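You operate a simulated robot arm through the tools that you are given. There is no shell and no other tool.

Carry out the task below with a simulated robot arm. There is one attempt and no reset: what you move stays moved.

## Task
Set both dials of crimper 1 for the 1.0 lead, crimp it and lay it in the tray.
Fine: one stroke only; leave the other lead where it is.

It is judged by the outcome, as a careful person would: the job done as asked, and still so three seconds after it is handed in. It fails if anything else is knocked over, pushed out of place, dropped, spilled or broken.

## Robot
A 6-joint arm with a fingered hand, fixed in place. Base frame: the origin is on the floor under the middle of its stand, x ahead of it, y to its left, z up. Units: cm, degrees, N and s.
It reaches about 134.6 cm from its shoulder. Its first joint turns from -149.0 to 149.0 degrees. Payload 3.5 kg.
Tool frame: the origin (TCP) lies between the finger pads and is the grasp point; the fingertips stand 2.6 cm ahead of it; z points along the fingers, y is the line along which they close. The gripper opens to 13.2 cm; its body begins 7.3 cm behind the TCP. The gripper is a hand of 4 fingers: y runs from the thumb to the fingers, the wrist lies at [0, 0, -23.4] in the tool frame, and closing takes about 1.5 s.
Orientation is that of the tool frame in the base frame, as a unit quaternion [x, y, z, w]. With the fingers straight down and closing along the base's y, the tool's x points along the base's -x, its y along +y and its z along -z.

## Interface
- The arm moves only by the tool servo_tool. Its argument "steps" is a list of rows, each a list of 6 numbers: the shift along the tool's x, y, z in cm, then the turn, a rotation vector about the tool's x, y, z in degrees. In form: [[x, y, z, rx, ry, rz], ...]. A call has 1 to 20 rows; each row shifts and turns the commanded pose from where the row before left it, along the tool's axes as they then stand. "grip" is the opening, from 0 (shut) to 1 (fully open), set as the call begins (left out, the last holds). A row lasts 0.2 s, in which the tool goes at most 5 cm and 8.6 degrees; a call with a longer step from one row to the next is refused whole, and so is a gripper value outside its range. A pose out of reach is approached as far as the arm can. The call stops where the force on the tool passes 50 N (or 10 N more than at its start, if that is more) or the arm is blocked; 0.2 s more then pass. The fingers move at their own pace (about 7.2 cm/s each) and stop on an object; they squeeze with about 24 N. The grip force told is the motor's: it shows also when the fingers shut on nothing. Time passes only in rows, and 0.2 s behind the last, so rows that do not move let the fingers close. It gives the time, the measured TCP pose, the force on the tool (base axes), the opening and the grip force at its end, in the units of the frame above (readings bear some noise), with the torque about the TCP (base axes, N m) and any sound that the robot's microphone picked up.
- Cameras (640 x 400 px; columns grow to the right, rows downward): "scene" is fixed at [22.13, 50.19, 135.73]; the picture's right is [-0.97, -0.23, 0.00], its down [-0.07, 0.30, -0.95] and it looks along [0.22, -0.93, -0.31] (base axes); focal length 345 px, centre (320, 200). "wrist" rides on the gripper at [6.8, 0.2, -9.7] in the tool frame; the picture's right is [-0.03, 1.00, 0.00], its down [-0.82, -0.02, -0.58] and it looks along [-0.58, -0.01, 0.82] (tool axes); focal length 270 px, centre (320, 200). There is no depth. A picture from a camera that has moved, and an enlarged one, comes with that camera's place and axes in the base frame and with its lens.
- snapshot(camera): a new picture of that camera. No time passes.
- slide_trunk(by): slides the trunk up (or, below 0, down) by that many cm; the arm rides with it, the base frame stays. It gives what a move gives, with no picture.
- finger_targets(finger1, finger2, finger3, thumb_bend): sets how far each is bent, from 0 (flat) to 1 (curled in); at 0.3 the hand is open as for a grip, at 0.7 the pads meet at the TCP. One left out holds its place. A second passes; each finger stops where it meets its share of the squeeze, and holds until it gets a number again. A gripper value or a shape takes the hand back. It gives what a move gives, with no picture; readings hold the bend of each and the force on the fingers (four entries, about 0 where the hand has none), thumb and palm.
- preshape(shape): the hand has 4 fingers and takes this shape, open, in about a second: jaw (thumb against the fingers, like two jaws); tri (thumb and two fingers); tip (a fingertip pinch); poke (one finger out to press); point (the index stretched); flat (the hand flat); cup (the hand cupped); fist (a fist). The gripper value then closes the fingers along that shape, each until it touches; the sizes above hold for jaw. It gives what a move gives, with no picture.
- inspect(camera, box): a new picture of the part [left, top, right, bottom] of that camera's present view, enlarged. No time passes.
- finish_job(): hands the job in; it is judged then, once.

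Places have to be worked out from the pictures, the camera data and where the tool is seen. Open the gripper and draw the arm clear of the work before you hand the job in, unless the task says otherwise.

The tools are called as a command line: name --pt "numbers of a row" for each row, then --argument value for the rest, lists and objects as JSON in quotes. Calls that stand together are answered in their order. servo_tool: Moves the arm, as the interface text tells. Its arguments: {"type":"object","properties":{"steps":{"type":"array"},"grip":{"type":"number"}},"required":["steps"]} The other tools are called the same way: slide_trunk (by) moves the trunk up or down; preshape (shape) gives the hand a shape; finger_targets (finger1, finger2, finger3, thumb_bend) moves the fingers one by one; snapshot (camera) takes a picture; inspect (camera, box) takes an enlarged picture of a part of a camera's view; finish_job () hands the job in.

At the start:

```text
t: 0.0
position: [50.23, -53.29, 105.3]
orientation: [0.001, 1.0, 0.0, 0.001]
wrist_force: [-0.6, -1.0, 0.4]
torque: [0.03, -0.01, -0.01]
grip_width: 13.17
finger_force: 0.2
shape: jaw
bend: [0.3, 0.3, 0.3, 0.3]
finger forces: [0.0, 0.0, 0.1, 0.0, 0.0, 0.0]
trunk travel left (down, up): [-95.1, 1.9]
```

scene: 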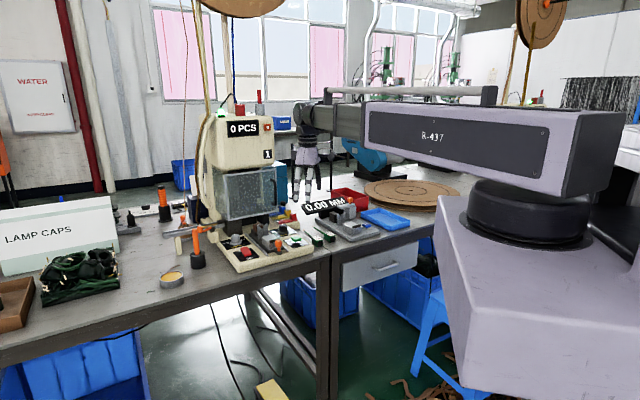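
wrist: 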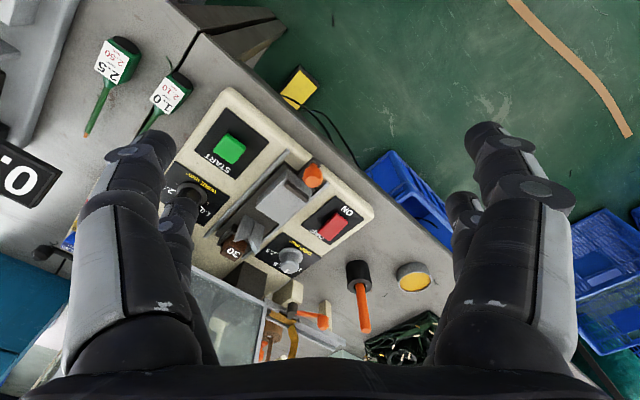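

I'll start by looking closely at the crimper, its dials, and the leads before moving anything.

inspect --camera "scene" --box '[200, 180, 340, 280]'

inspect --camera "wrist" --box '[160, 80, 400, 300]'

inspect --camera "wrist" --box '[40, 0, 240, 150]'

inspect --camera "scene" --box '[280, 160, 480, 260]'

inspect --camera "scene" --box '[180, 90, 300, 190]'

```text
4.00 times, centred on (270, 230) of scene
camera zoom: at [22.13, 50.19, 135.73], right [-0.97, -0.23, 0.0], down [-0.07, 0.3, -0.95], along [0.22, -0.93, -0.31], focal length 1380 px, centre (520, 80)
```

zoom: 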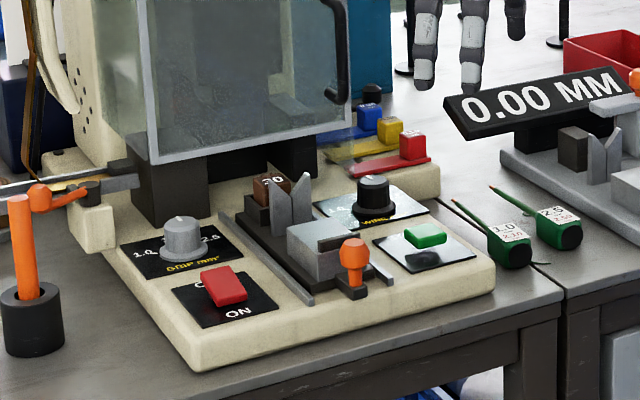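

```text
1.82 times, centred on (280, 190) of wrist
camera zoom: at [43.35, -53.07, 114.99], right [0.03, 1.0, 0.0], down [0.82, -0.02, 0.58], along [0.58, -0.01, -0.82], focal length 491 px, centre (393, 218)
```

zoom: 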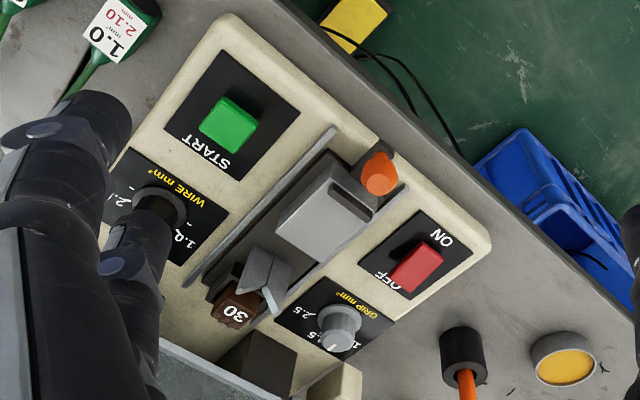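

```text
2.67 times, centred on (140, 75) of wrist
camera zoom: at [43.35, -53.07, 114.99], right [0.03, 1.0, 0.0], down [0.82, -0.02, 0.58], along [0.58, -0.01, -0.82], focal length 721 px, centre (800, 533)
```

zoom: 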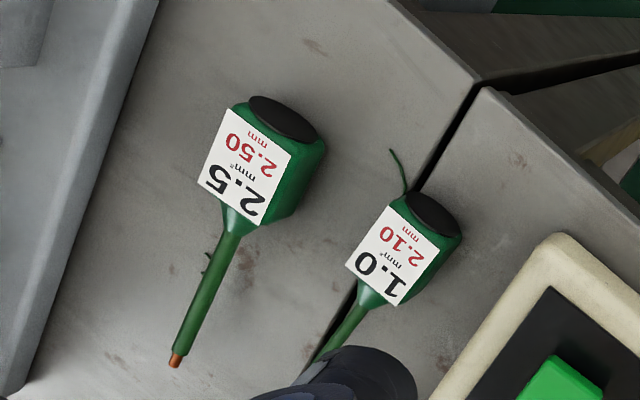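

```text
3.20 times, centred on (380, 210) of scene
camera zoom: at [22.13, 50.19, 135.73], right [-0.97, -0.23, 0.0], down [-0.07, 0.3, -0.95], along [0.22, -0.93, -0.31], focal length 1104 px, centre (128, 168)
```

zoom: 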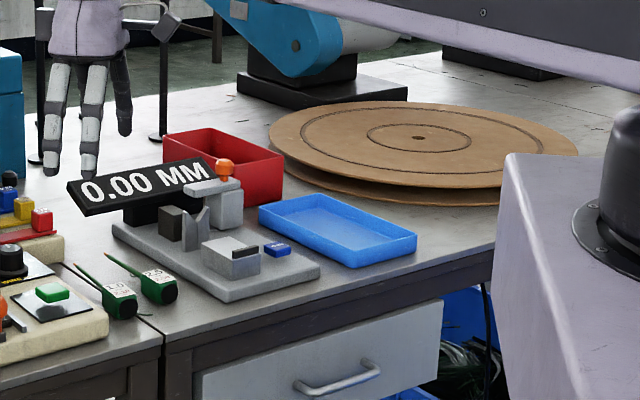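

```text
4.00 times, centred on (240, 140) of scene
camera zoom: at [22.13, 50.19, 135.73], right [-0.97, -0.23, 0.0], down [-0.07, 0.3, -0.95], along [0.22, -0.93, -0.31], focal length 1380 px, centre (640, 440)
```

zoom: 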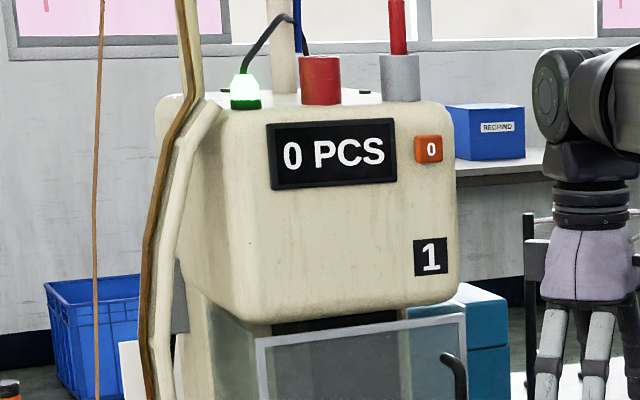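

inspect --camera "scene" --box '[225, 215, 275, 250]'

inspect --camera "scene" --box '[270, 215, 320, 255]'

inspect --camera "wrist" --box '[240, 160, 340, 280]'

inspect --camera "scene" --box '[180, 160, 300, 240]'

```text
11.43 times, centred on (250, 232) of scene
camera zoom: at [22.13, 50.19, 135.73], right [-0.97, -0.23, 0.0], down [-0.07, 0.3, -0.95], along [0.22, -0.93, -0.31], focal length 3944 px, centre (1120, -171)
```

zoom: 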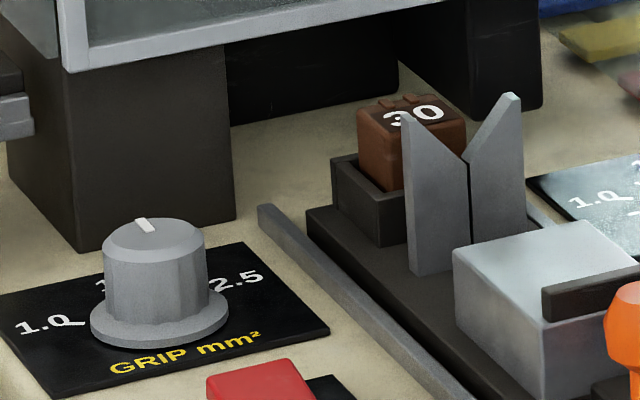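

```text
10.00 times, centred on (295, 235) of scene
camera zoom: at [22.13, 50.19, 135.73], right [-0.97, -0.23, 0.0], down [-0.07, 0.3, -0.95], along [0.22, -0.93, -0.31], focal length 3451 px, centre (570, -150)
```

zoom: 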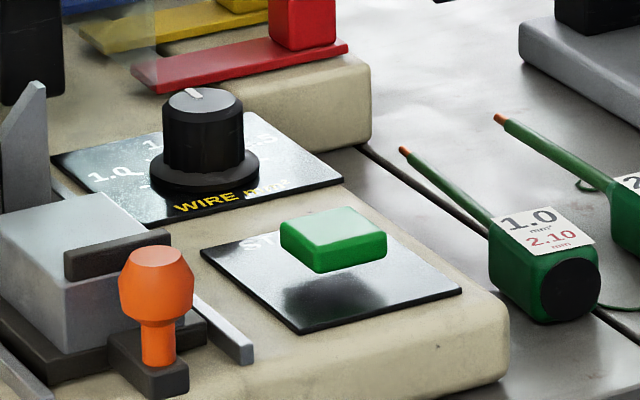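

```text
3.33 times, centred on (290, 220) of wrist
camera zoom: at [43.35, -53.07, 114.99], right [0.03, 1.0, 0.0], down [0.82, -0.02, 0.58], along [0.58, -0.01, -0.82], focal length 901 px, centre (420, 133)
```

zoom: 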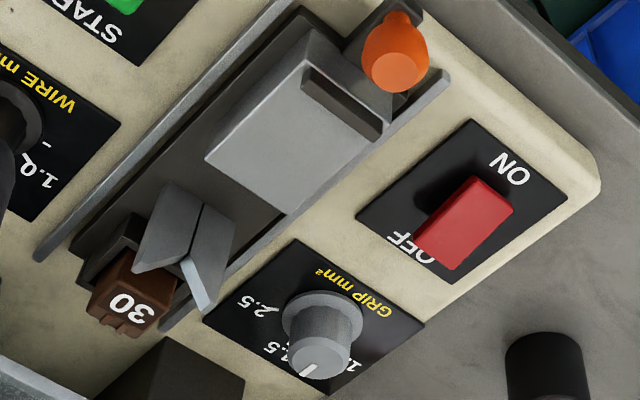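

```text
5.00 times, centred on (240, 200) of scene
camera zoom: at [22.13, 50.19, 135.73], right [-0.97, -0.23, 0.0], down [-0.07, 0.3, -0.95], along [0.22, -0.93, -0.31], focal length 1725 px, centre (720, 200)
```

zoom: 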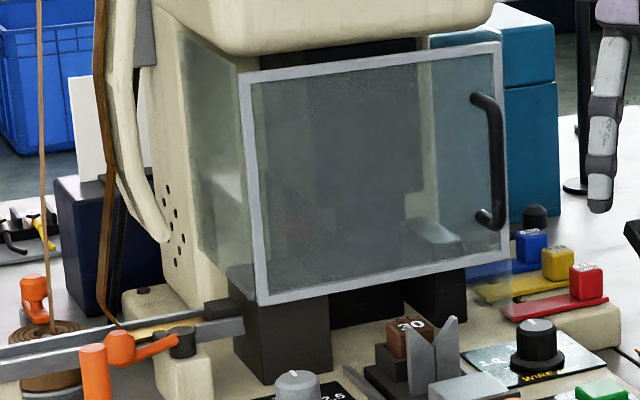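

Everything on crimper 1 seems rotated about 45° to the base frame (front edge running from about (51,-65) to (71,-45)). I'll raise the hand a bit and yaw it 45° so the wrist camera looks straight into the machine.

servo_tool --pt "0 0 -1 0 0 7.5" --pt "0 0 -1 0 0 7.5" --pt "0 0 -1 0 0 7.5" --pt "0 0 -1 0 0 7.5" --pt "0 0 -1 0 0 7.5" --pt "0 0 -1 0 0 7.5" --pt "0 0 0 0 0 0"

snapshot --camera "wrist"

snapshot --camera "scene"

```text
t: 1.6
position: [50.45, -53.31, 105.34]
orientation: [0.383, 0.924, 0.0, 0.001]
wrist_force: [-0.4, 0.7, -0.6]
torque: [-0.02, 0.02, 0.02]
grip_width: 13.17
finger_force: 0.0
shape: jaw
bend: [0.3, 0.3, 0.3, 0.3]
finger forces: [0.0, 0.0, 0.1, 0.0, 0.0, 0.0]
out of reach, approached as far as the arm can: row 1, 2, 3, 4, 5, 6
trunk travel left (down, up): [-95.1, 1.9]
```

```text
taken
camera wrist: at [45.61, -48.32, 114.99], right [0.73, 0.69, 0.0], down [0.56, -0.59, 0.58], along [0.4, -0.42, -0.82], focal length 270 px, centre (320, 200)
```

wrist: 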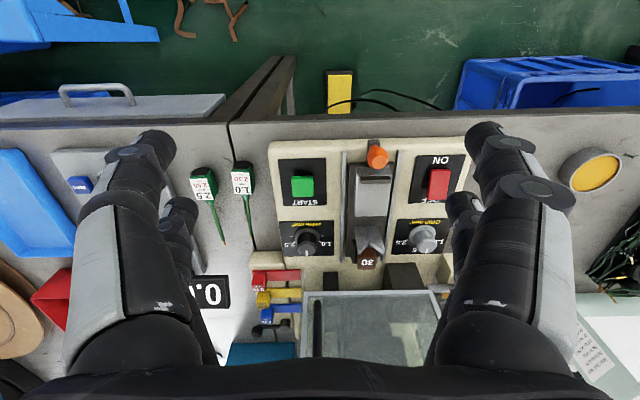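

```text
taken
```

scene: 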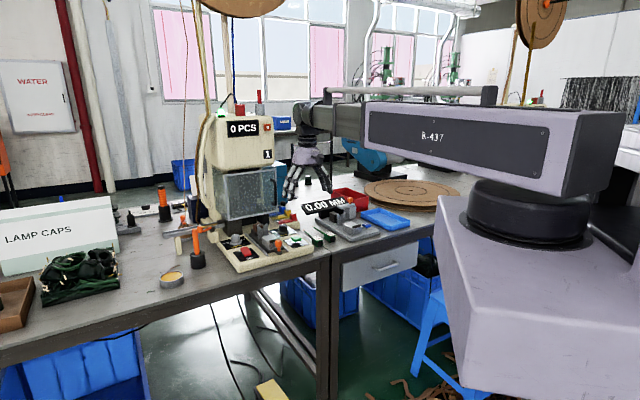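

The view is now square with the machine. I'll zoom on the dials, carriage, leads and the coloured pieces.

inspect --camera "wrist" --box '[260, 130, 480, 280]'

inspect --camera "wrist" --box '[340, 200, 460, 280]'

inspect --camera "wrist" --box '[180, 140, 300, 260]'

inspect --camera "wrist" --box '[270, 200, 350, 270]'

inspect --camera "wrist" --box '[230, 250, 330, 350]'

```text
2.67 times, centred on (370, 205) of wrist
camera zoom: at [45.61, -48.32, 114.99], right [0.73, 0.69, 0.0], down [0.56, -0.59, 0.58], along [0.4, -0.42, -0.82], focal length 721 px, centre (187, 187)
```

zoom: 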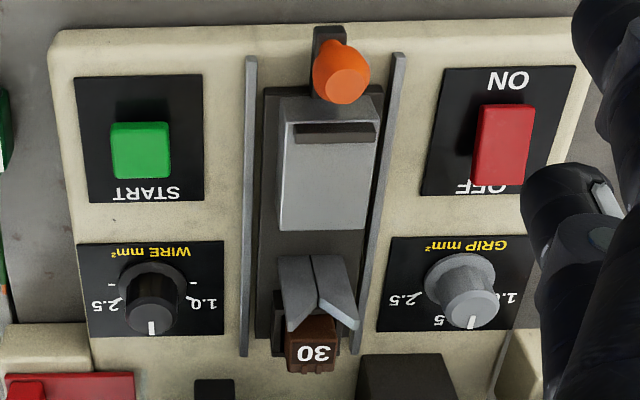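

```text
5.00 times, centred on (400, 240) of wrist
camera zoom: at [45.61, -48.32, 114.99], right [0.73, 0.69, 0.0], down [0.56, -0.59, 0.58], along [0.4, -0.42, -0.82], focal length 1351 px, centre (-80, 0)
```

zoom: 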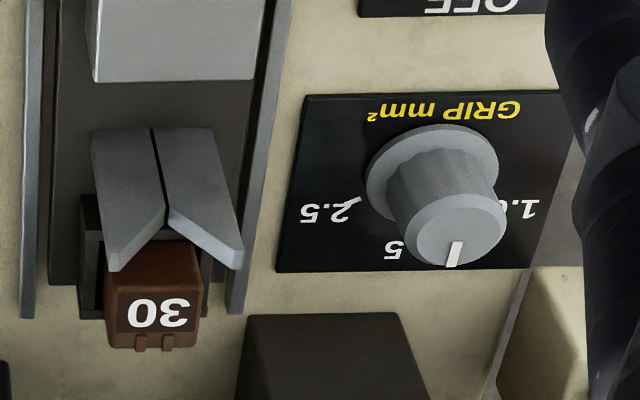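

```text
3.33 times, centred on (240, 200) of wrist
camera zoom: at [45.61, -48.32, 114.99], right [0.73, 0.69, 0.0], down [0.56, -0.59, 0.58], along [0.4, -0.42, -0.82], focal length 901 px, centre (587, 200)
```

zoom: 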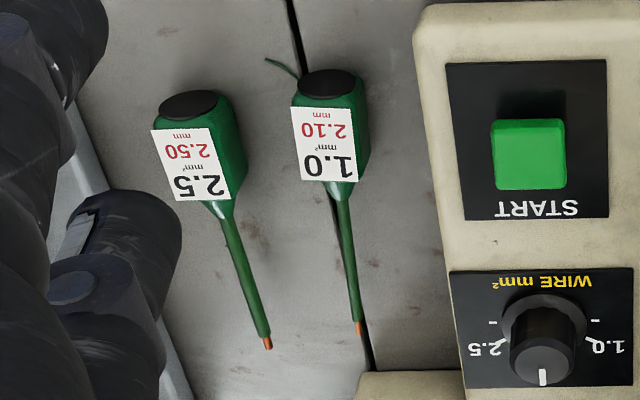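

```text
5.71 times, centred on (310, 235) of wrist
camera zoom: at [45.61, -48.32, 114.99], right [0.73, 0.69, 0.0], down [0.56, -0.59, 0.58], along [0.4, -0.42, -0.82], focal length 1544 px, centre (377, 0)
```

zoom: 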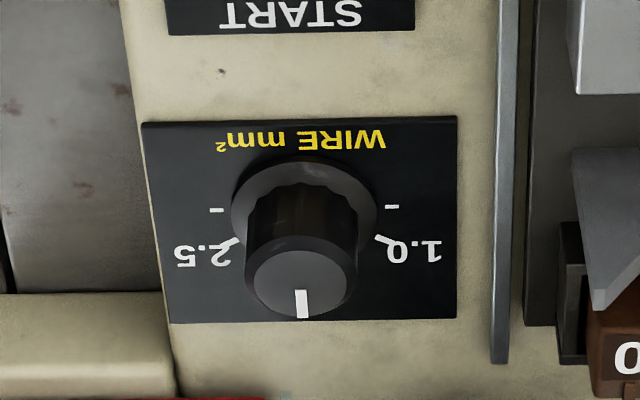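

```text
4.00 times, centred on (280, 300) of wrist
camera zoom: at [45.61, -48.32, 114.99], right [0.73, 0.69, 0.0], down [0.56, -0.59, 0.58], along [0.4, -0.42, -0.82], focal length 1081 px, centre (480, -200)
```

zoom: 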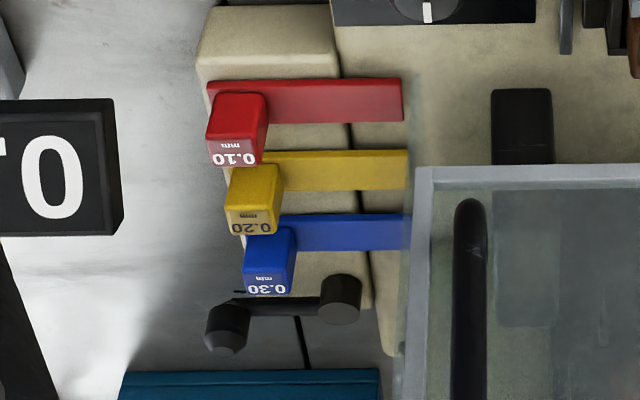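

The controls are clear: WIRE dial at roughly (66.6,-73.7), GRIP dial at roughly (81.5,-59.6), both now at 1.5. I'll bring the hand over the front of the crimper and pitch it so the wrist camera looks in under the guard.

servo_tool --pt "-2.5 1.75 3 0 0 0" --pt "-2.5 1.75 3 0 0 0" --pt "-2.5 1.75 3 0 0 0" --pt "-2.5 1.75 3 0 0 0" --pt "0 0 0 0 -8 0" --pt "0 0 0 0 -8 0" --pt "0 0 0 0 -8 0" --pt "0 0 0 0 -8 0" --pt "0 0 0 0 -8 0" --pt "0 0 0 0 0 0"

snapshot --camera "wrist"

snapshot --camera "scene"

```text
t: 3.8
position: [62.34, -55.47, 110.65]
orientation: [0.36, 0.868, -0.131, 0.317]
wrist_force: [0.6, -0.5, 0.2]
torque: [0.0, 0.0, 0.03]
grip_width: 13.18
finger_force: 0.2
shape: jaw
bend: [0.3, 0.3, 0.3, 0.3]
finger forces: [0.1, 0.0, 0.0, 0.0, 0.1, 0.1]
out of reach, approached as far as the arm can: row 1, 2, 3, 4, 6, 7, 8, 9
trunk travel left (down, up): [-95.1, 1.9]
```

```text
taken
camera wrist: at [54.33, -47.2, 113.8], right [0.72, 0.69, 0.02], down [0.16, -0.19, 0.97], along [0.67, -0.69, -0.25], focal length 270 px, centre (320, 200)
```

wrist: 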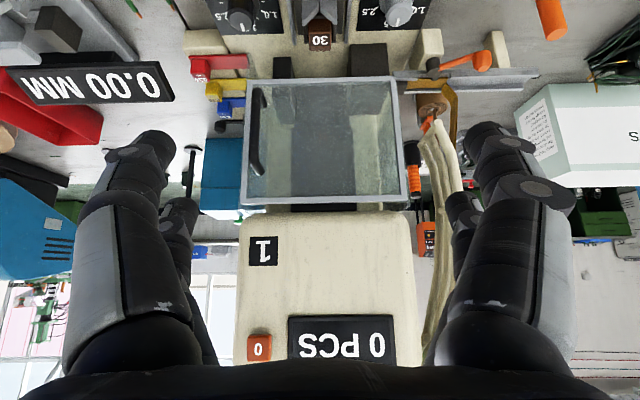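

```text
taken
```

scene: 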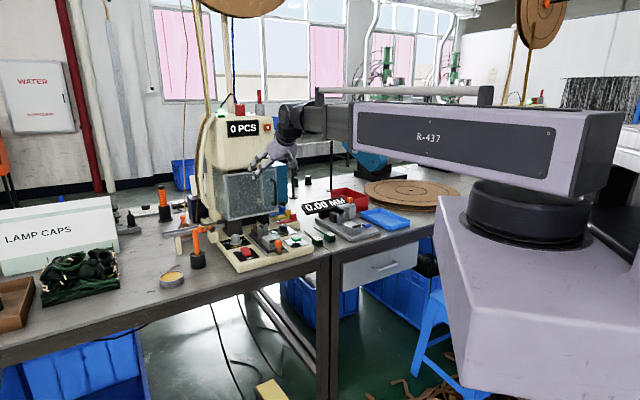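

The arm's wrist height is fixed by the trunk (SCARA-like), so vertical moves must come from slide_trunk. I'll lower the trunk 18 cm to look in under the guard from the front; fingertips will stay near z≈90, above the plate controls.

slide_trunk --by -18

snapshot --camera "wrist"

snapshot --camera "scene"

```text
t: 5.8
position: [62.25, -55.43, 92.7]
orientation: [0.359, 0.869, -0.131, 0.315]
wrist_force: [-0.8, 0.1, -0.2]
torque: [0.01, -0.03, 0.01]
grip_width: 13.21
finger_force: 0.1
shape: jaw
bend: [0.3, 0.3, 0.3, 0.3]
finger forces: [0.0, 0.0, 0.1, 0.0, 0.0, 0.0]
trunk travel left (down, up): [-77.1, 19.9]
```

```text
taken
camera wrist: at [54.31, -47.18, 95.8], right [0.72, 0.69, 0.02], down [0.17, -0.19, 0.97], along [0.67, -0.69, -0.26], focal length 270 px, centre (320, 200)
```

wrist: 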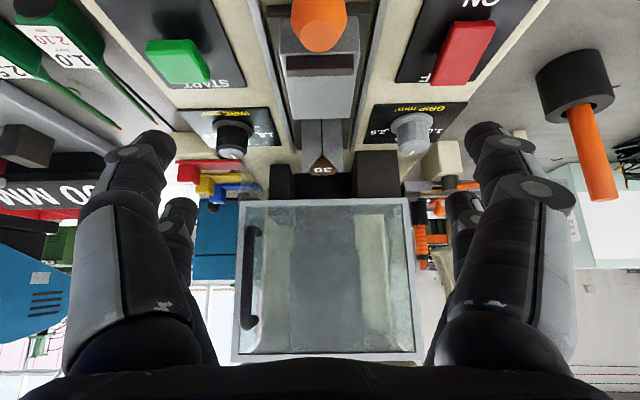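

```text
taken
```

scene: 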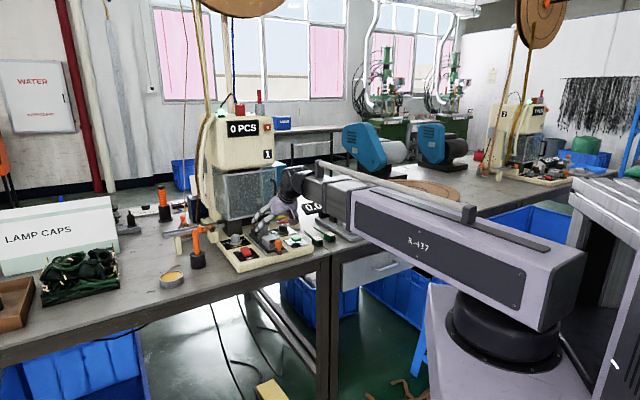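

inspect --camera "wrist" --box '[230, 100, 420, 230]'

inspect --camera "wrist" --box '[270, 0, 380, 180]'

inspect --camera "wrist" --box '[0, 0, 180, 130]'

```text
3.08 times, centred on (325, 165) of wrist
camera zoom: at [54.31, -47.18, 95.8], right [0.72, 0.69, 0.02], down [0.17, -0.19, 0.97], along [0.67, -0.69, -0.26], focal length 832 px, centre (305, 308)
```

zoom: 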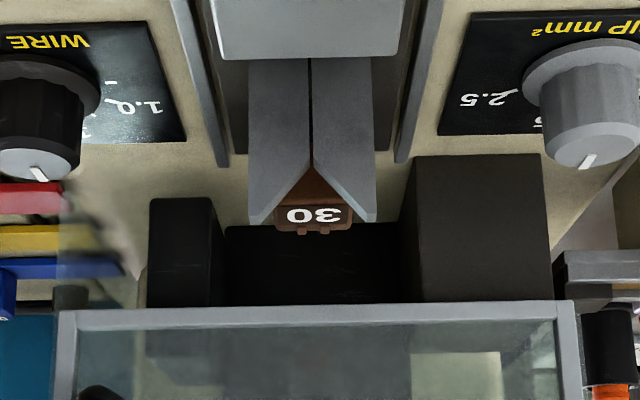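

```text
2.22 times, centred on (325, 90) of wrist
camera zoom: at [54.31, -47.18, 95.8], right [0.72, 0.69, 0.02], down [0.17, -0.19, 0.97], along [0.67, -0.69, -0.26], focal length 601 px, centre (309, 444)
```

zoom: 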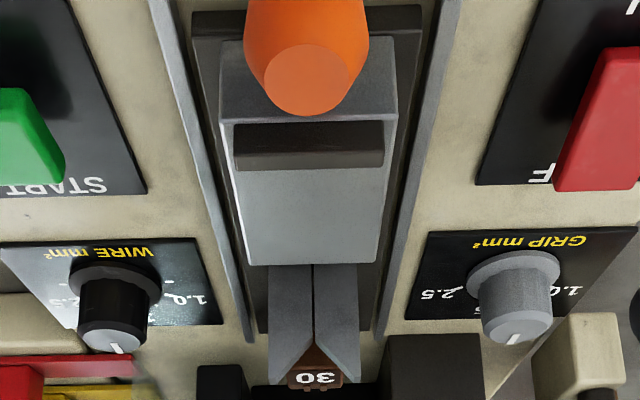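

```text
3.08 times, centred on (90, 65) of wrist
camera zoom: at [54.31, -47.18, 95.8], right [0.72, 0.69, 0.02], down [0.17, -0.19, 0.97], along [0.67, -0.69, -0.26], focal length 832 px, centre (1028, 615)
```

zoom: 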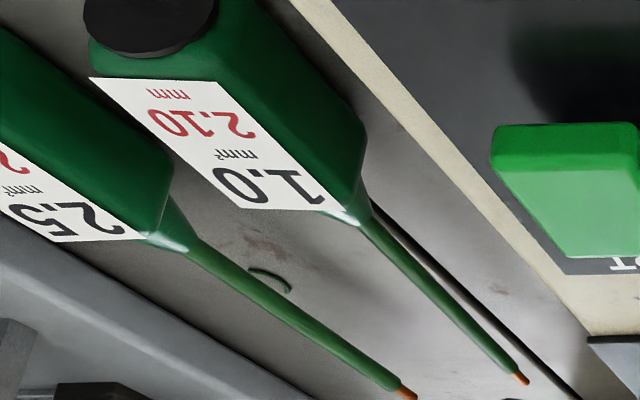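

View under the guard: V-notch apex near A/L-frame centre at z≈84.3, block top z≈83.3, carriage between rails with an orange knob, so the lead's handle sits on the block and its wire in the V. I'll raise the trunk and square the hand back to vertical before trying a pinch shape.

slide_trunk --by 12

servo_tool --pt "0 0 0 0 8 0" --pt "0 0 0 0 8 0" --pt "0 0 0 0 8 0" --pt "0 0 0 0 8 0" --pt "0 0 0 0 7.2 0" --pt "0 0 0 0 0 0"

preshape --shape "tip"

snapshot --camera "wrist"

snapshot --camera "scene"

```text
t: 7.3
position: [62.3, -55.34, 104.73]
orientation: [0.36, 0.869, -0.13, 0.315]
wrist_force: [0.3, 0.6, 0.3]
torque: [0.01, 0.0, 0.0]
grip_width: 13.17
finger_force: 0.1
shape: jaw
bend: [0.3, 0.3, 0.3, 0.3]
finger forces: [0.0, 0.0, 0.1, 0.1, 0.1, 0.0]
trunk travel left (down, up): [-89.1, 7.9]
```

```text
t: 8.7
position: [62.36, -55.44, 99.19]
orientation: [0.383, 0.924, -0.003, 0.005]
wrist_force: [-0.5, -0.1, -0.1]
torque: [-0.01, -0.03, -0.03]
grip_width: 13.21
finger_force: 0.1
shape: jaw
bend: [0.3, 0.3, 0.3, 0.3]
finger forces: [0.0, 0.0, 0.1, 0.1, 0.0, 0.0]
out of reach, approached as far as the arm can: row 1, 2, 3, 4
trunk travel left (down, up): [-89.1, 7.9]
```

```text
t: 9.6
position: [62.24, -55.46, 99.19]
orientation: [0.382, 0.924, -0.002, 0.006]
wrist_force: [-0.1, 0.2, 0.2]
torque: [0.02, -0.03, 0.03]
grip_width: 13.19
finger_force: 0.0
shape: tip
bend: [0.3, 0.3, 0.3, 0.3]
finger forces: [0.0, 0.0, 0.1, 0.1, 0.1, 0.0]
trunk travel left (down, up): [-89.1, 7.9]
```

```text
taken
camera wrist: at [57.49, -50.39, 108.91], right [0.72, 0.69, 0.0], down [0.56, -0.59, 0.59], along [0.41, -0.43, -0.81], focal length 270 px, centre (320, 200)
```

wrist: 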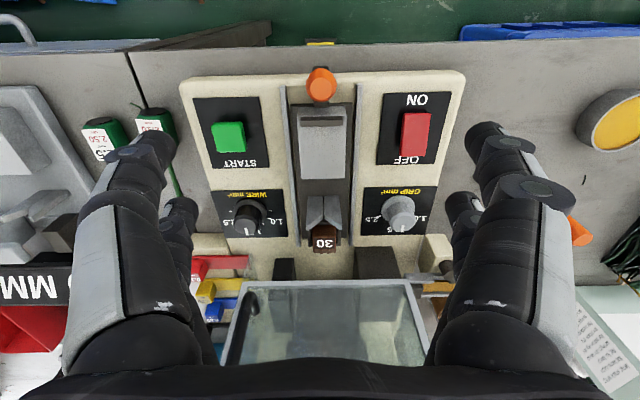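

```text
taken
```

scene: 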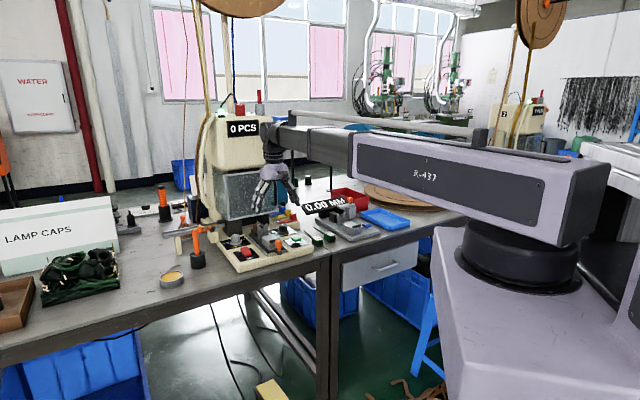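

The tip shape looks the same while open. I'll look closely at the digits, then close the fingers part-way up here in free space to learn how the shape closes.

inspect --camera "scene" --box '[230, 110, 320, 220]'

servo_tool --pt "0 0 0 0 0 0" --pt "0 0 0 0 0 0" --pt "0 0 0 0 0 0" --pt "0 0 0 0 0 0" --pt "0 0 0 0 0 0" --pt "0 0 0 0 0 0" --grip 0.3

snapshot --camera "wrist"

inspect --camera "scene" --box '[230, 110, 320, 220]'

```text
3.64 times, centred on (275, 165) of scene
camera zoom: at [22.13, 50.19, 135.73], right [-0.97, -0.23, 0.0], down [-0.07, 0.3, -0.95], along [0.22, -0.93, -0.31], focal length 1255 px, centre (484, 327)
```

zoom: 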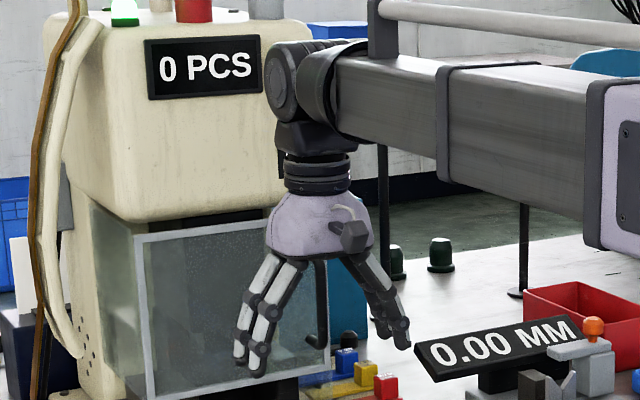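

```text
t: 11.0
position: [62.32, -55.46, 99.2]
orientation: [0.383, 0.924, -0.002, 0.006]
wrist_force: [-0.8, -0.6, 0.1]
torque: [-0.02, 0.02, -0.02]
grip_width: 3.96
finger_force: 0.0
shape: tip
bend: [0.73, 0.73, 0.73, 0.7]
finger forces: [0.0, 0.0, 0.0, 0.1, 0.0, 0.0]
trunk travel left (down, up): [-89.1, 7.9]
```

```text
taken
camera wrist: at [57.49, -50.39, 108.91], right [0.72, 0.69, 0.0], down [0.56, -0.59, 0.59], along [0.41, -0.43, -0.81], focal length 270 px, centre (320, 200)
```

wrist: 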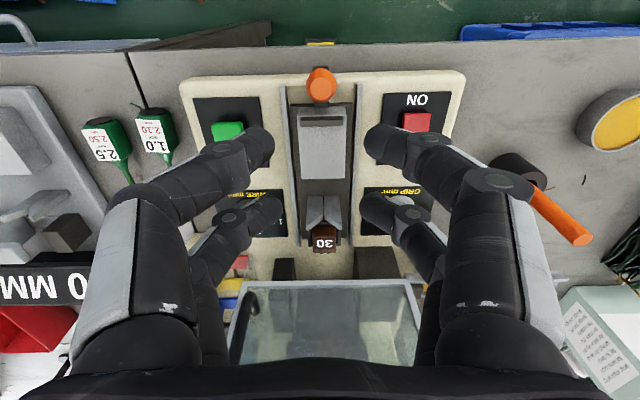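

```text
3.64 times, centred on (275, 165) of scene
camera zoom: at [22.13, 50.19, 135.73], right [-0.97, -0.23, 0.0], down [-0.07, 0.3, -0.95], along [0.22, -0.93, -0.31], focal length 1255 px, centre (484, 327)
```

zoom: 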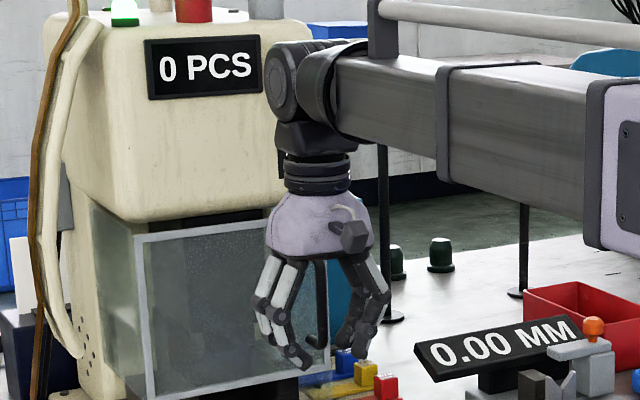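

Digits form two opposing pairs. I'll check how "tri" and "poke" look here in free space, so I can choose shapes for dials, buttons and lead.

preshape --shape "tri"

servo_tool --pt "0 0 0 0 0 0" --pt "0 0 0 0 0 0" --pt "0 0 0 0 0 0" --pt "0 0 0 0 0 0" --pt "0 0 0 0 0 0" --pt "0 0 0 0 0 0" --grip 0.2

snapshot --camera "wrist"

preshape --shape "poke"

snapshot --camera "wrist"

inspect --camera "scene" --box '[230, 110, 320, 220]'

```text
t: 11.9
position: [62.46, -55.46, 99.22]
orientation: [0.382, 0.924, -0.002, 0.006]
wrist_force: [-0.2, 0.6, -0.2]
torque: [-0.02, 0.01, 0.01]
grip_width: 13.17
finger_force: 0.0
shape: tri
bend: [0.3, 0.3, 0.3, 0.3]
finger forces: [0.0, 0.0, 0.1, 0.0, 0.0, 0.1]
trunk travel left (down, up): [-89.1, 7.9]
```

```text
t: 13.3
position: [62.28, -55.46, 99.1]
orientation: [0.383, 0.924, -0.002, 0.006]
wrist_force: [0.1, 0.0, 0.0]
torque: [0.01, -0.05, 0.04]
grip_width: 2.69
finger_force: 0.1
shape: tri
bend: [0.73, 0.73, 0.73, 0.7]
finger forces: [0.0, 0.0, 0.1, 0.0, 0.0, 0.1]
trunk travel left (down, up): [-89.1, 7.9]
```

```text
taken
camera wrist: at [57.49, -50.39, 108.91], right [0.72, 0.69, 0.0], down [0.56, -0.59, 0.59], along [0.41, -0.43, -0.81], focal length 270 px, centre (320, 200)
```

wrist: 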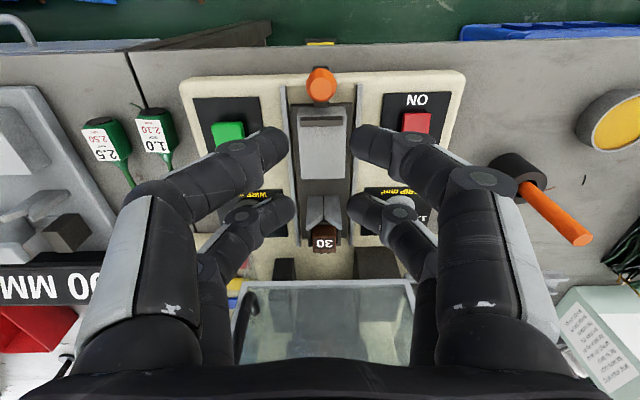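

```text
t: 14.2
position: [62.34, -55.51, 99.16]
orientation: [0.383, 0.924, -0.002, 0.006]
wrist_force: [-0.5, 0.2, -0.1]
torque: [0.01, -0.03, 0.02]
grip_width: 0.01
finger_force: 0.1
shape: poke
bend: [1.0, 1.0, 1.0, 0.34]
finger forces: [0.1, 0.0, 0.1, 0.0, 0.0, 0.1]
trunk travel left (down, up): [-89.1, 7.9]
```

```text
taken
camera wrist: at [57.49, -50.39, 108.91], right [0.72, 0.69, 0.0], down [0.56, -0.59, 0.59], along [0.41, -0.43, -0.81], focal length 270 px, centre (320, 200)
```

wrist: 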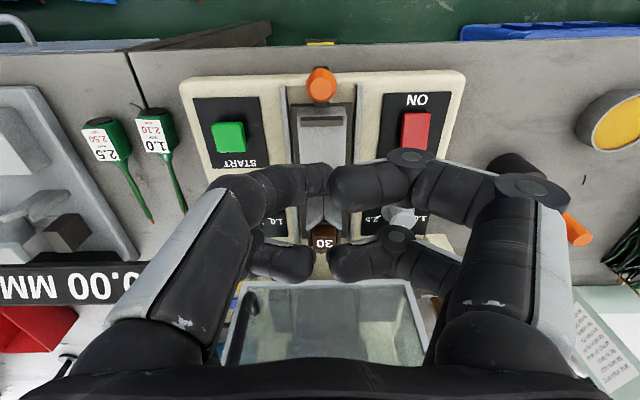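

```text
3.64 times, centred on (275, 165) of scene
camera zoom: at [22.13, 50.19, 135.73], right [-0.97, -0.23, 0.0], down [-0.07, 0.3, -0.95], along [0.22, -0.93, -0.31], focal length 1255 px, centre (484, 327)
```

zoom: 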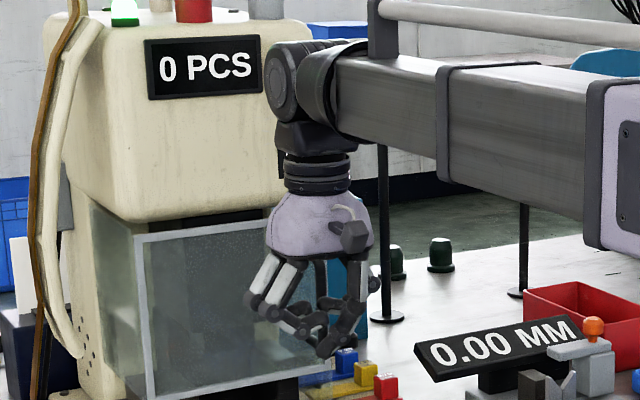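

Poke leaves one digit pointing near the tool axis; the four digits should work like a chuck around a dial. I'll return to jaw and get close-ups of the dials' scales and the surrounding pillars to check clearance.

preshape --shape "jaw"

inspect --camera "wrist" --box '[340, 170, 470, 300]'

inspect --camera "wrist" --box '[200, 170, 300, 270]'

inspect --camera "wrist" --box '[260, 60, 380, 290]'

```text
t: 15.1
position: [62.34, -55.45, 99.13]
orientation: [0.382, 0.924, -0.003, 0.006]
wrist_force: [0.4, 0.5, 0.0]
torque: [-0.02, -0.02, 0.01]
grip_width: 13.21
finger_force: 0.1
shape: jaw
bend: [0.3, 0.3, 0.3, 0.3]
finger forces: [0.0, 0.1, 0.0, 0.1, 0.0, 0.1]
trunk travel left (down, up): [-89.1, 7.9]
```

```text
3.08 times, centred on (405, 235) of wrist
camera zoom: at [57.49, -50.39, 108.91], right [0.72, 0.69, 0.0], down [0.56, -0.59, 0.59], along [0.41, -0.43, -0.81], focal length 832 px, centre (58, 92)
```

zoom: 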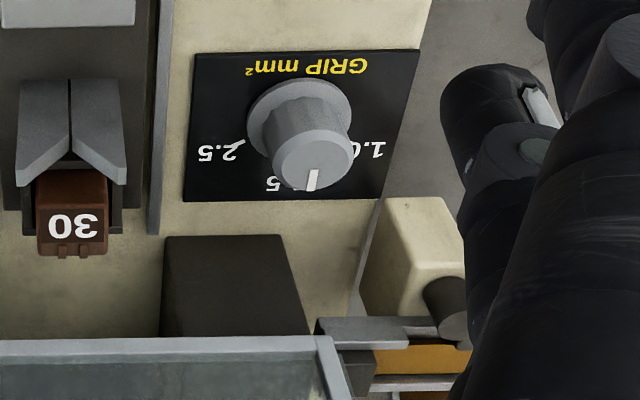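

```text
4.00 times, centred on (250, 220) of wrist
camera zoom: at [57.49, -50.39, 108.91], right [0.72, 0.69, 0.0], down [0.56, -0.59, 0.59], along [0.41, -0.43, -0.81], focal length 1081 px, centre (600, 120)
```

zoom: 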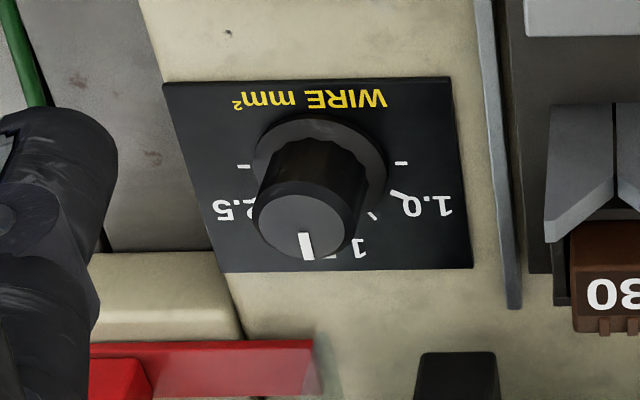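

```text
1.74 times, centred on (320, 175) of wrist
camera zoom: at [57.49, -50.39, 108.91], right [0.72, 0.69, 0.0], down [0.56, -0.59, 0.59], along [0.41, -0.43, -0.81], focal length 470 px, centre (320, 244)
```

zoom: 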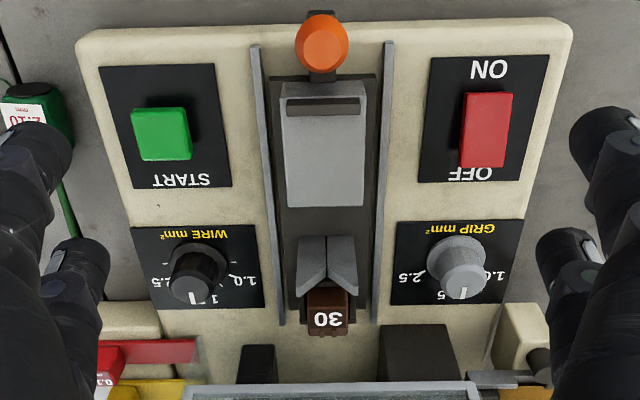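

inspect --camera "scene" --box '[222, 226, 258, 250]'

inspect --camera "scene" --box '[272, 218, 308, 242]'

inspect --camera "wrist" --box '[360, 180, 430, 240]'

```text
16.00 times, centred on (240, 238) of scene
camera zoom: at [22.13, 50.19, 135.73], right [-0.97, -0.23, 0.0], down [-0.07, 0.3, -0.95], along [0.22, -0.93, -0.31], focal length 5521 px, centre (1600, -408)
```

zoom: 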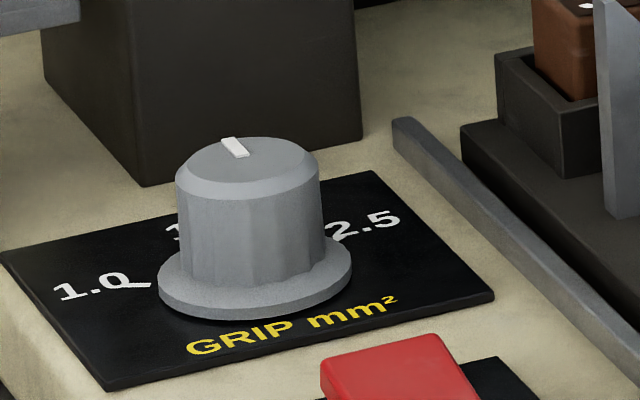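

```text
16.00 times, centred on (290, 230) of scene
camera zoom: at [22.13, 50.19, 135.73], right [-0.97, -0.23, 0.0], down [-0.07, 0.3, -0.95], along [0.22, -0.93, -0.31], focal length 5521 px, centre (800, -280)
```

zoom: 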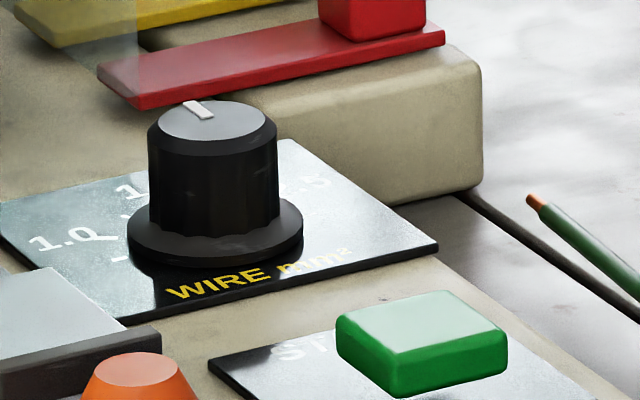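

```text
6.67 times, centred on (395, 210) of wrist
camera zoom: at [57.49, -50.39, 108.91], right [0.72, 0.69, 0.0], down [0.56, -0.59, 0.59], along [0.41, -0.43, -0.81], focal length 1802 px, centre (-180, 133)
```

zoom: 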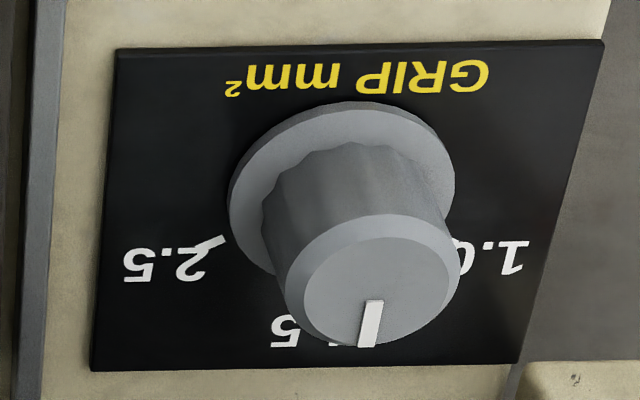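

Scale geometry: on both dials 1.5 points straight in and 1.0 is 60° counter-clockwise (seen from above); pillars/guard start near 7 cm behind the dials so there's clearance. I'll go above the GRIP dial (≈(81.2,-59.7)), part-closed, pre-yawed 30° clockwise.

servo_tool --pt "0 0 0 0 0.77 0" --pt "-4.09 2.58 0 0 0 0" --pt "-4.09 2.58 0 0 0 0" --pt "-4.09 2.58 0 0 0 0" --pt "-4.09 2.58 0 0 0 0" --pt "0 0 0 0 0 7.5" --pt "0 0 0 0 0 7.5" --pt "0 0 0 0 0 7.5" --pt "0 0 0 0 0 7.5" --pt "0 0 0 0 0 0" --grip 0.5

snapshot --camera "wrist"

snapshot --camera "scene"

```text
t: 17.3
position: [81.29, -59.59, 99.19]
orientation: [0.609, 0.793, -0.001, 0.0]
wrist_force: [-0.8, -0.3, 0.6]
torque: [-0.02, 0.01, -0.01]
grip_width: 6.64
finger_force: 0.1
shape: jaw
bend: [0.73, 0.73, 0.73, 0.7]
finger forces: [0.0, 0.0, 0.0, 0.1, 0.1, 0.0]
out of reach, approached as far as the arm can: row 8
trunk travel left (down, up): [-89.1, 7.9]
```

```text
taken
camera wrist: at [79.54, -53.01, 108.99], right [0.97, 0.23, 0.0], down [0.19, -0.79, 0.58], along [0.13, -0.56, -0.82], focal length 270 px, centre (320, 200)
```

wrist: 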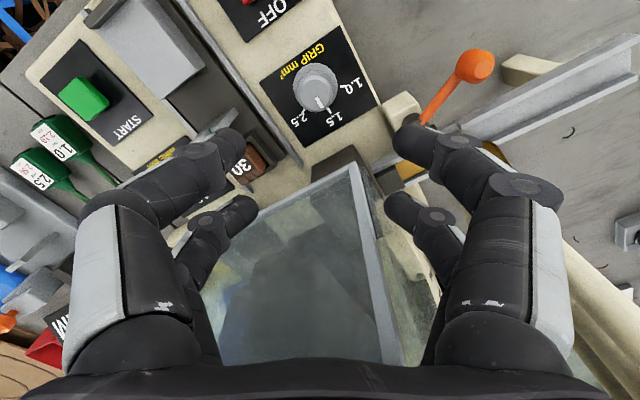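

```text
taken
```

scene: 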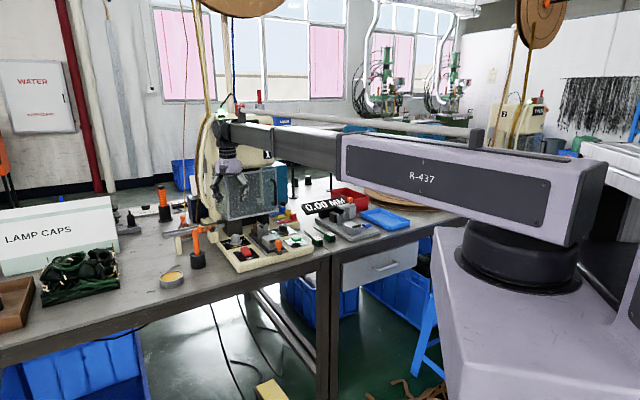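

The GRIP dial appears right beneath the tool. I'll zoom to check centring and the scale ticks.

inspect --camera "wrist" --box '[270, 50, 370, 150]'

inspect --camera "scene" --box '[190, 110, 300, 220]'

```text
4.00 times, centred on (320, 100) of wrist
camera zoom: at [79.54, -53.01, 108.99], right [0.97, 0.23, 0.0], down [0.19, -0.79, 0.58], along [0.13, -0.56, -0.82], focal length 1081 px, centre (320, 600)
```

zoom: 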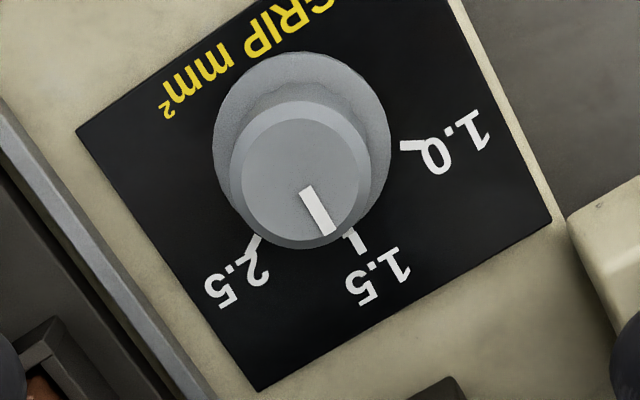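

```text
3.64 times, centred on (245, 165) of scene
camera zoom: at [22.13, 50.19, 135.73], right [-0.97, -0.23, 0.0], down [-0.07, 0.3, -0.95], along [0.22, -0.93, -0.31], focal length 1255 px, centre (593, 327)
```

zoom: 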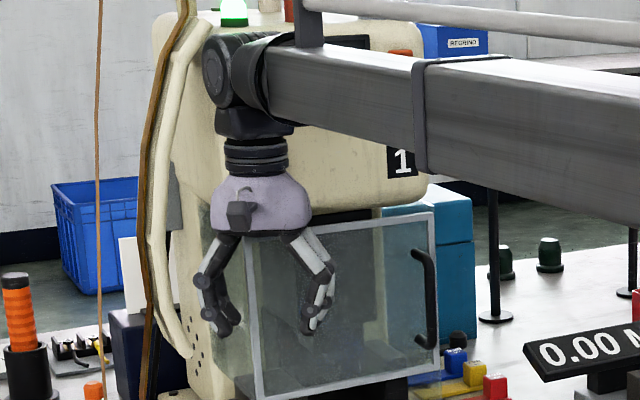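

Knob centre sits at about tool (+0.2,-0.3) from the TCP; ticks confirm 60° spacing. I'll make that small correction, narrow the opening to ~5.5 cm and lower so the fingertips end just around the knob body.

servo_tool --pt "0.2 -0.3 0 0 0 0" --pt "0 0 0 0 0 0" --pt "0 0 0 0 0 0" --grip 0.42

slide_trunk --by -13

snapshot --camera "wrist"

inspect --camera "scene" --box '[200, 170, 290, 260]'

```text
t: 18.1
position: [80.82, -59.59, 99.16]
orientation: [0.609, 0.793, 0.0, 0.001]
wrist_force: [-0.3, 0.2, 0.0]
torque: [0.01, 0.03, 0.04]
grip_width: 5.58
finger_force: 0.1
shape: jaw
bend: [0.73, 0.73, 0.73, 0.7]
finger forces: [0.0, 0.1, 0.0, 0.0, 0.0, 0.1]
trunk travel left (down, up): [-89.1, 7.9]
```

```text
t: 19.7
position: [80.71, -59.67, 86.28]
orientation: [0.609, 0.793, 0.0, 0.0]
wrist_force: [-0.9, -0.1, -1.1]
torque: [0.0, -0.02, 0.02]
grip_width: 5.57
finger_force: 0.1
shape: jaw
bend: [0.73, 0.73, 0.73, 0.7]
finger forces: [0.0, 0.1, 0.0, 0.0, 0.1, 0.0]
trunk travel left (down, up): [-76.1, 20.9]
```

```text
taken
camera wrist: at [79.14, -52.93, 96.01], right [0.97, 0.23, 0.0], down [0.19, -0.79, 0.58], along [0.14, -0.56, -0.82], focal length 270 px, centre (320, 200)
```

wrist: 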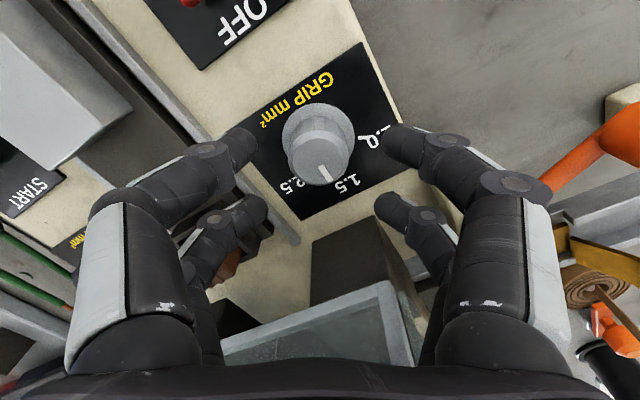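

```text
4.44 times, centred on (245, 215) of scene
camera zoom: at [22.13, 50.19, 135.73], right [-0.97, -0.23, 0.0], down [-0.07, 0.3, -0.95], along [0.22, -0.93, -0.31], focal length 1534 px, centre (653, 133)
```

zoom: 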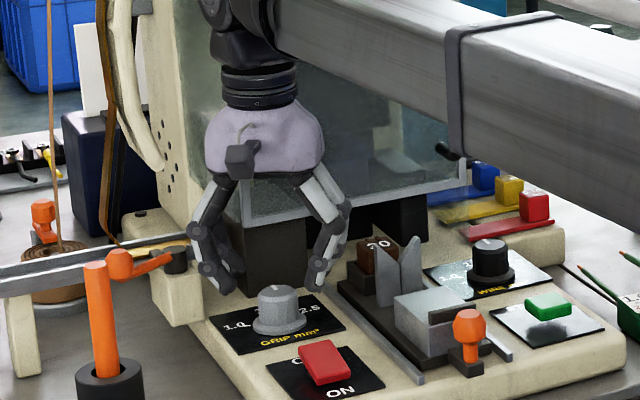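

The knob top appears right at the expected spot beneath the TCP and digits are symmetric about it. Lowering a further 2.8 cm to bring the pads level with the knob.

slide_trunk --by -2.8

inspect --camera "wrist" --box '[220, 100, 420, 240]'

inspect --camera "scene" --box '[215, 205, 275, 255]'

```text
t: 20.4
position: [80.83, -59.53, 83.35]
orientation: [0.609, 0.793, 0.0, 0.0]
wrist_force: [-0.1, 0.1, -0.4]
torque: [-0.01, 0.02, 0.02]
grip_width: 5.59
finger_force: 0.0
shape: jaw
bend: [0.73, 0.73, 0.73, 0.7]
finger forces: [0.1, 0.0, 0.1, 0.0, 0.1, 0.1]
trunk travel left (down, up): [-73.3, 23.7]
```

```text
2.86 times, centred on (320, 170) of wrist
camera zoom: at [79.14, -52.93, 93.2], right [0.97, 0.23, 0.0], down [0.19, -0.79, 0.58], along [0.14, -0.56, -0.82], focal length 772 px, centre (320, 286)
```

zoom: 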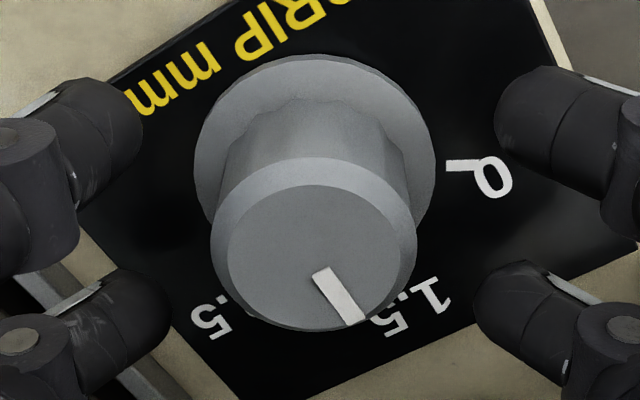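

```text
8.00 times, centred on (245, 230) of scene
camera zoom: at [22.13, 50.19, 135.73], right [-0.97, -0.23, 0.0], down [-0.07, 0.3, -0.95], along [0.22, -0.93, -0.31], focal length 2761 px, centre (920, -40)
```

zoom: 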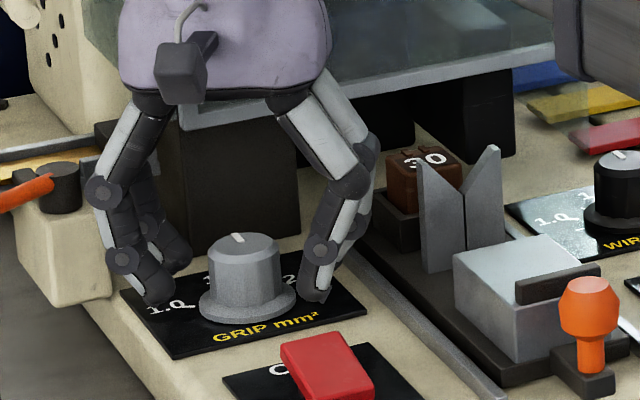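

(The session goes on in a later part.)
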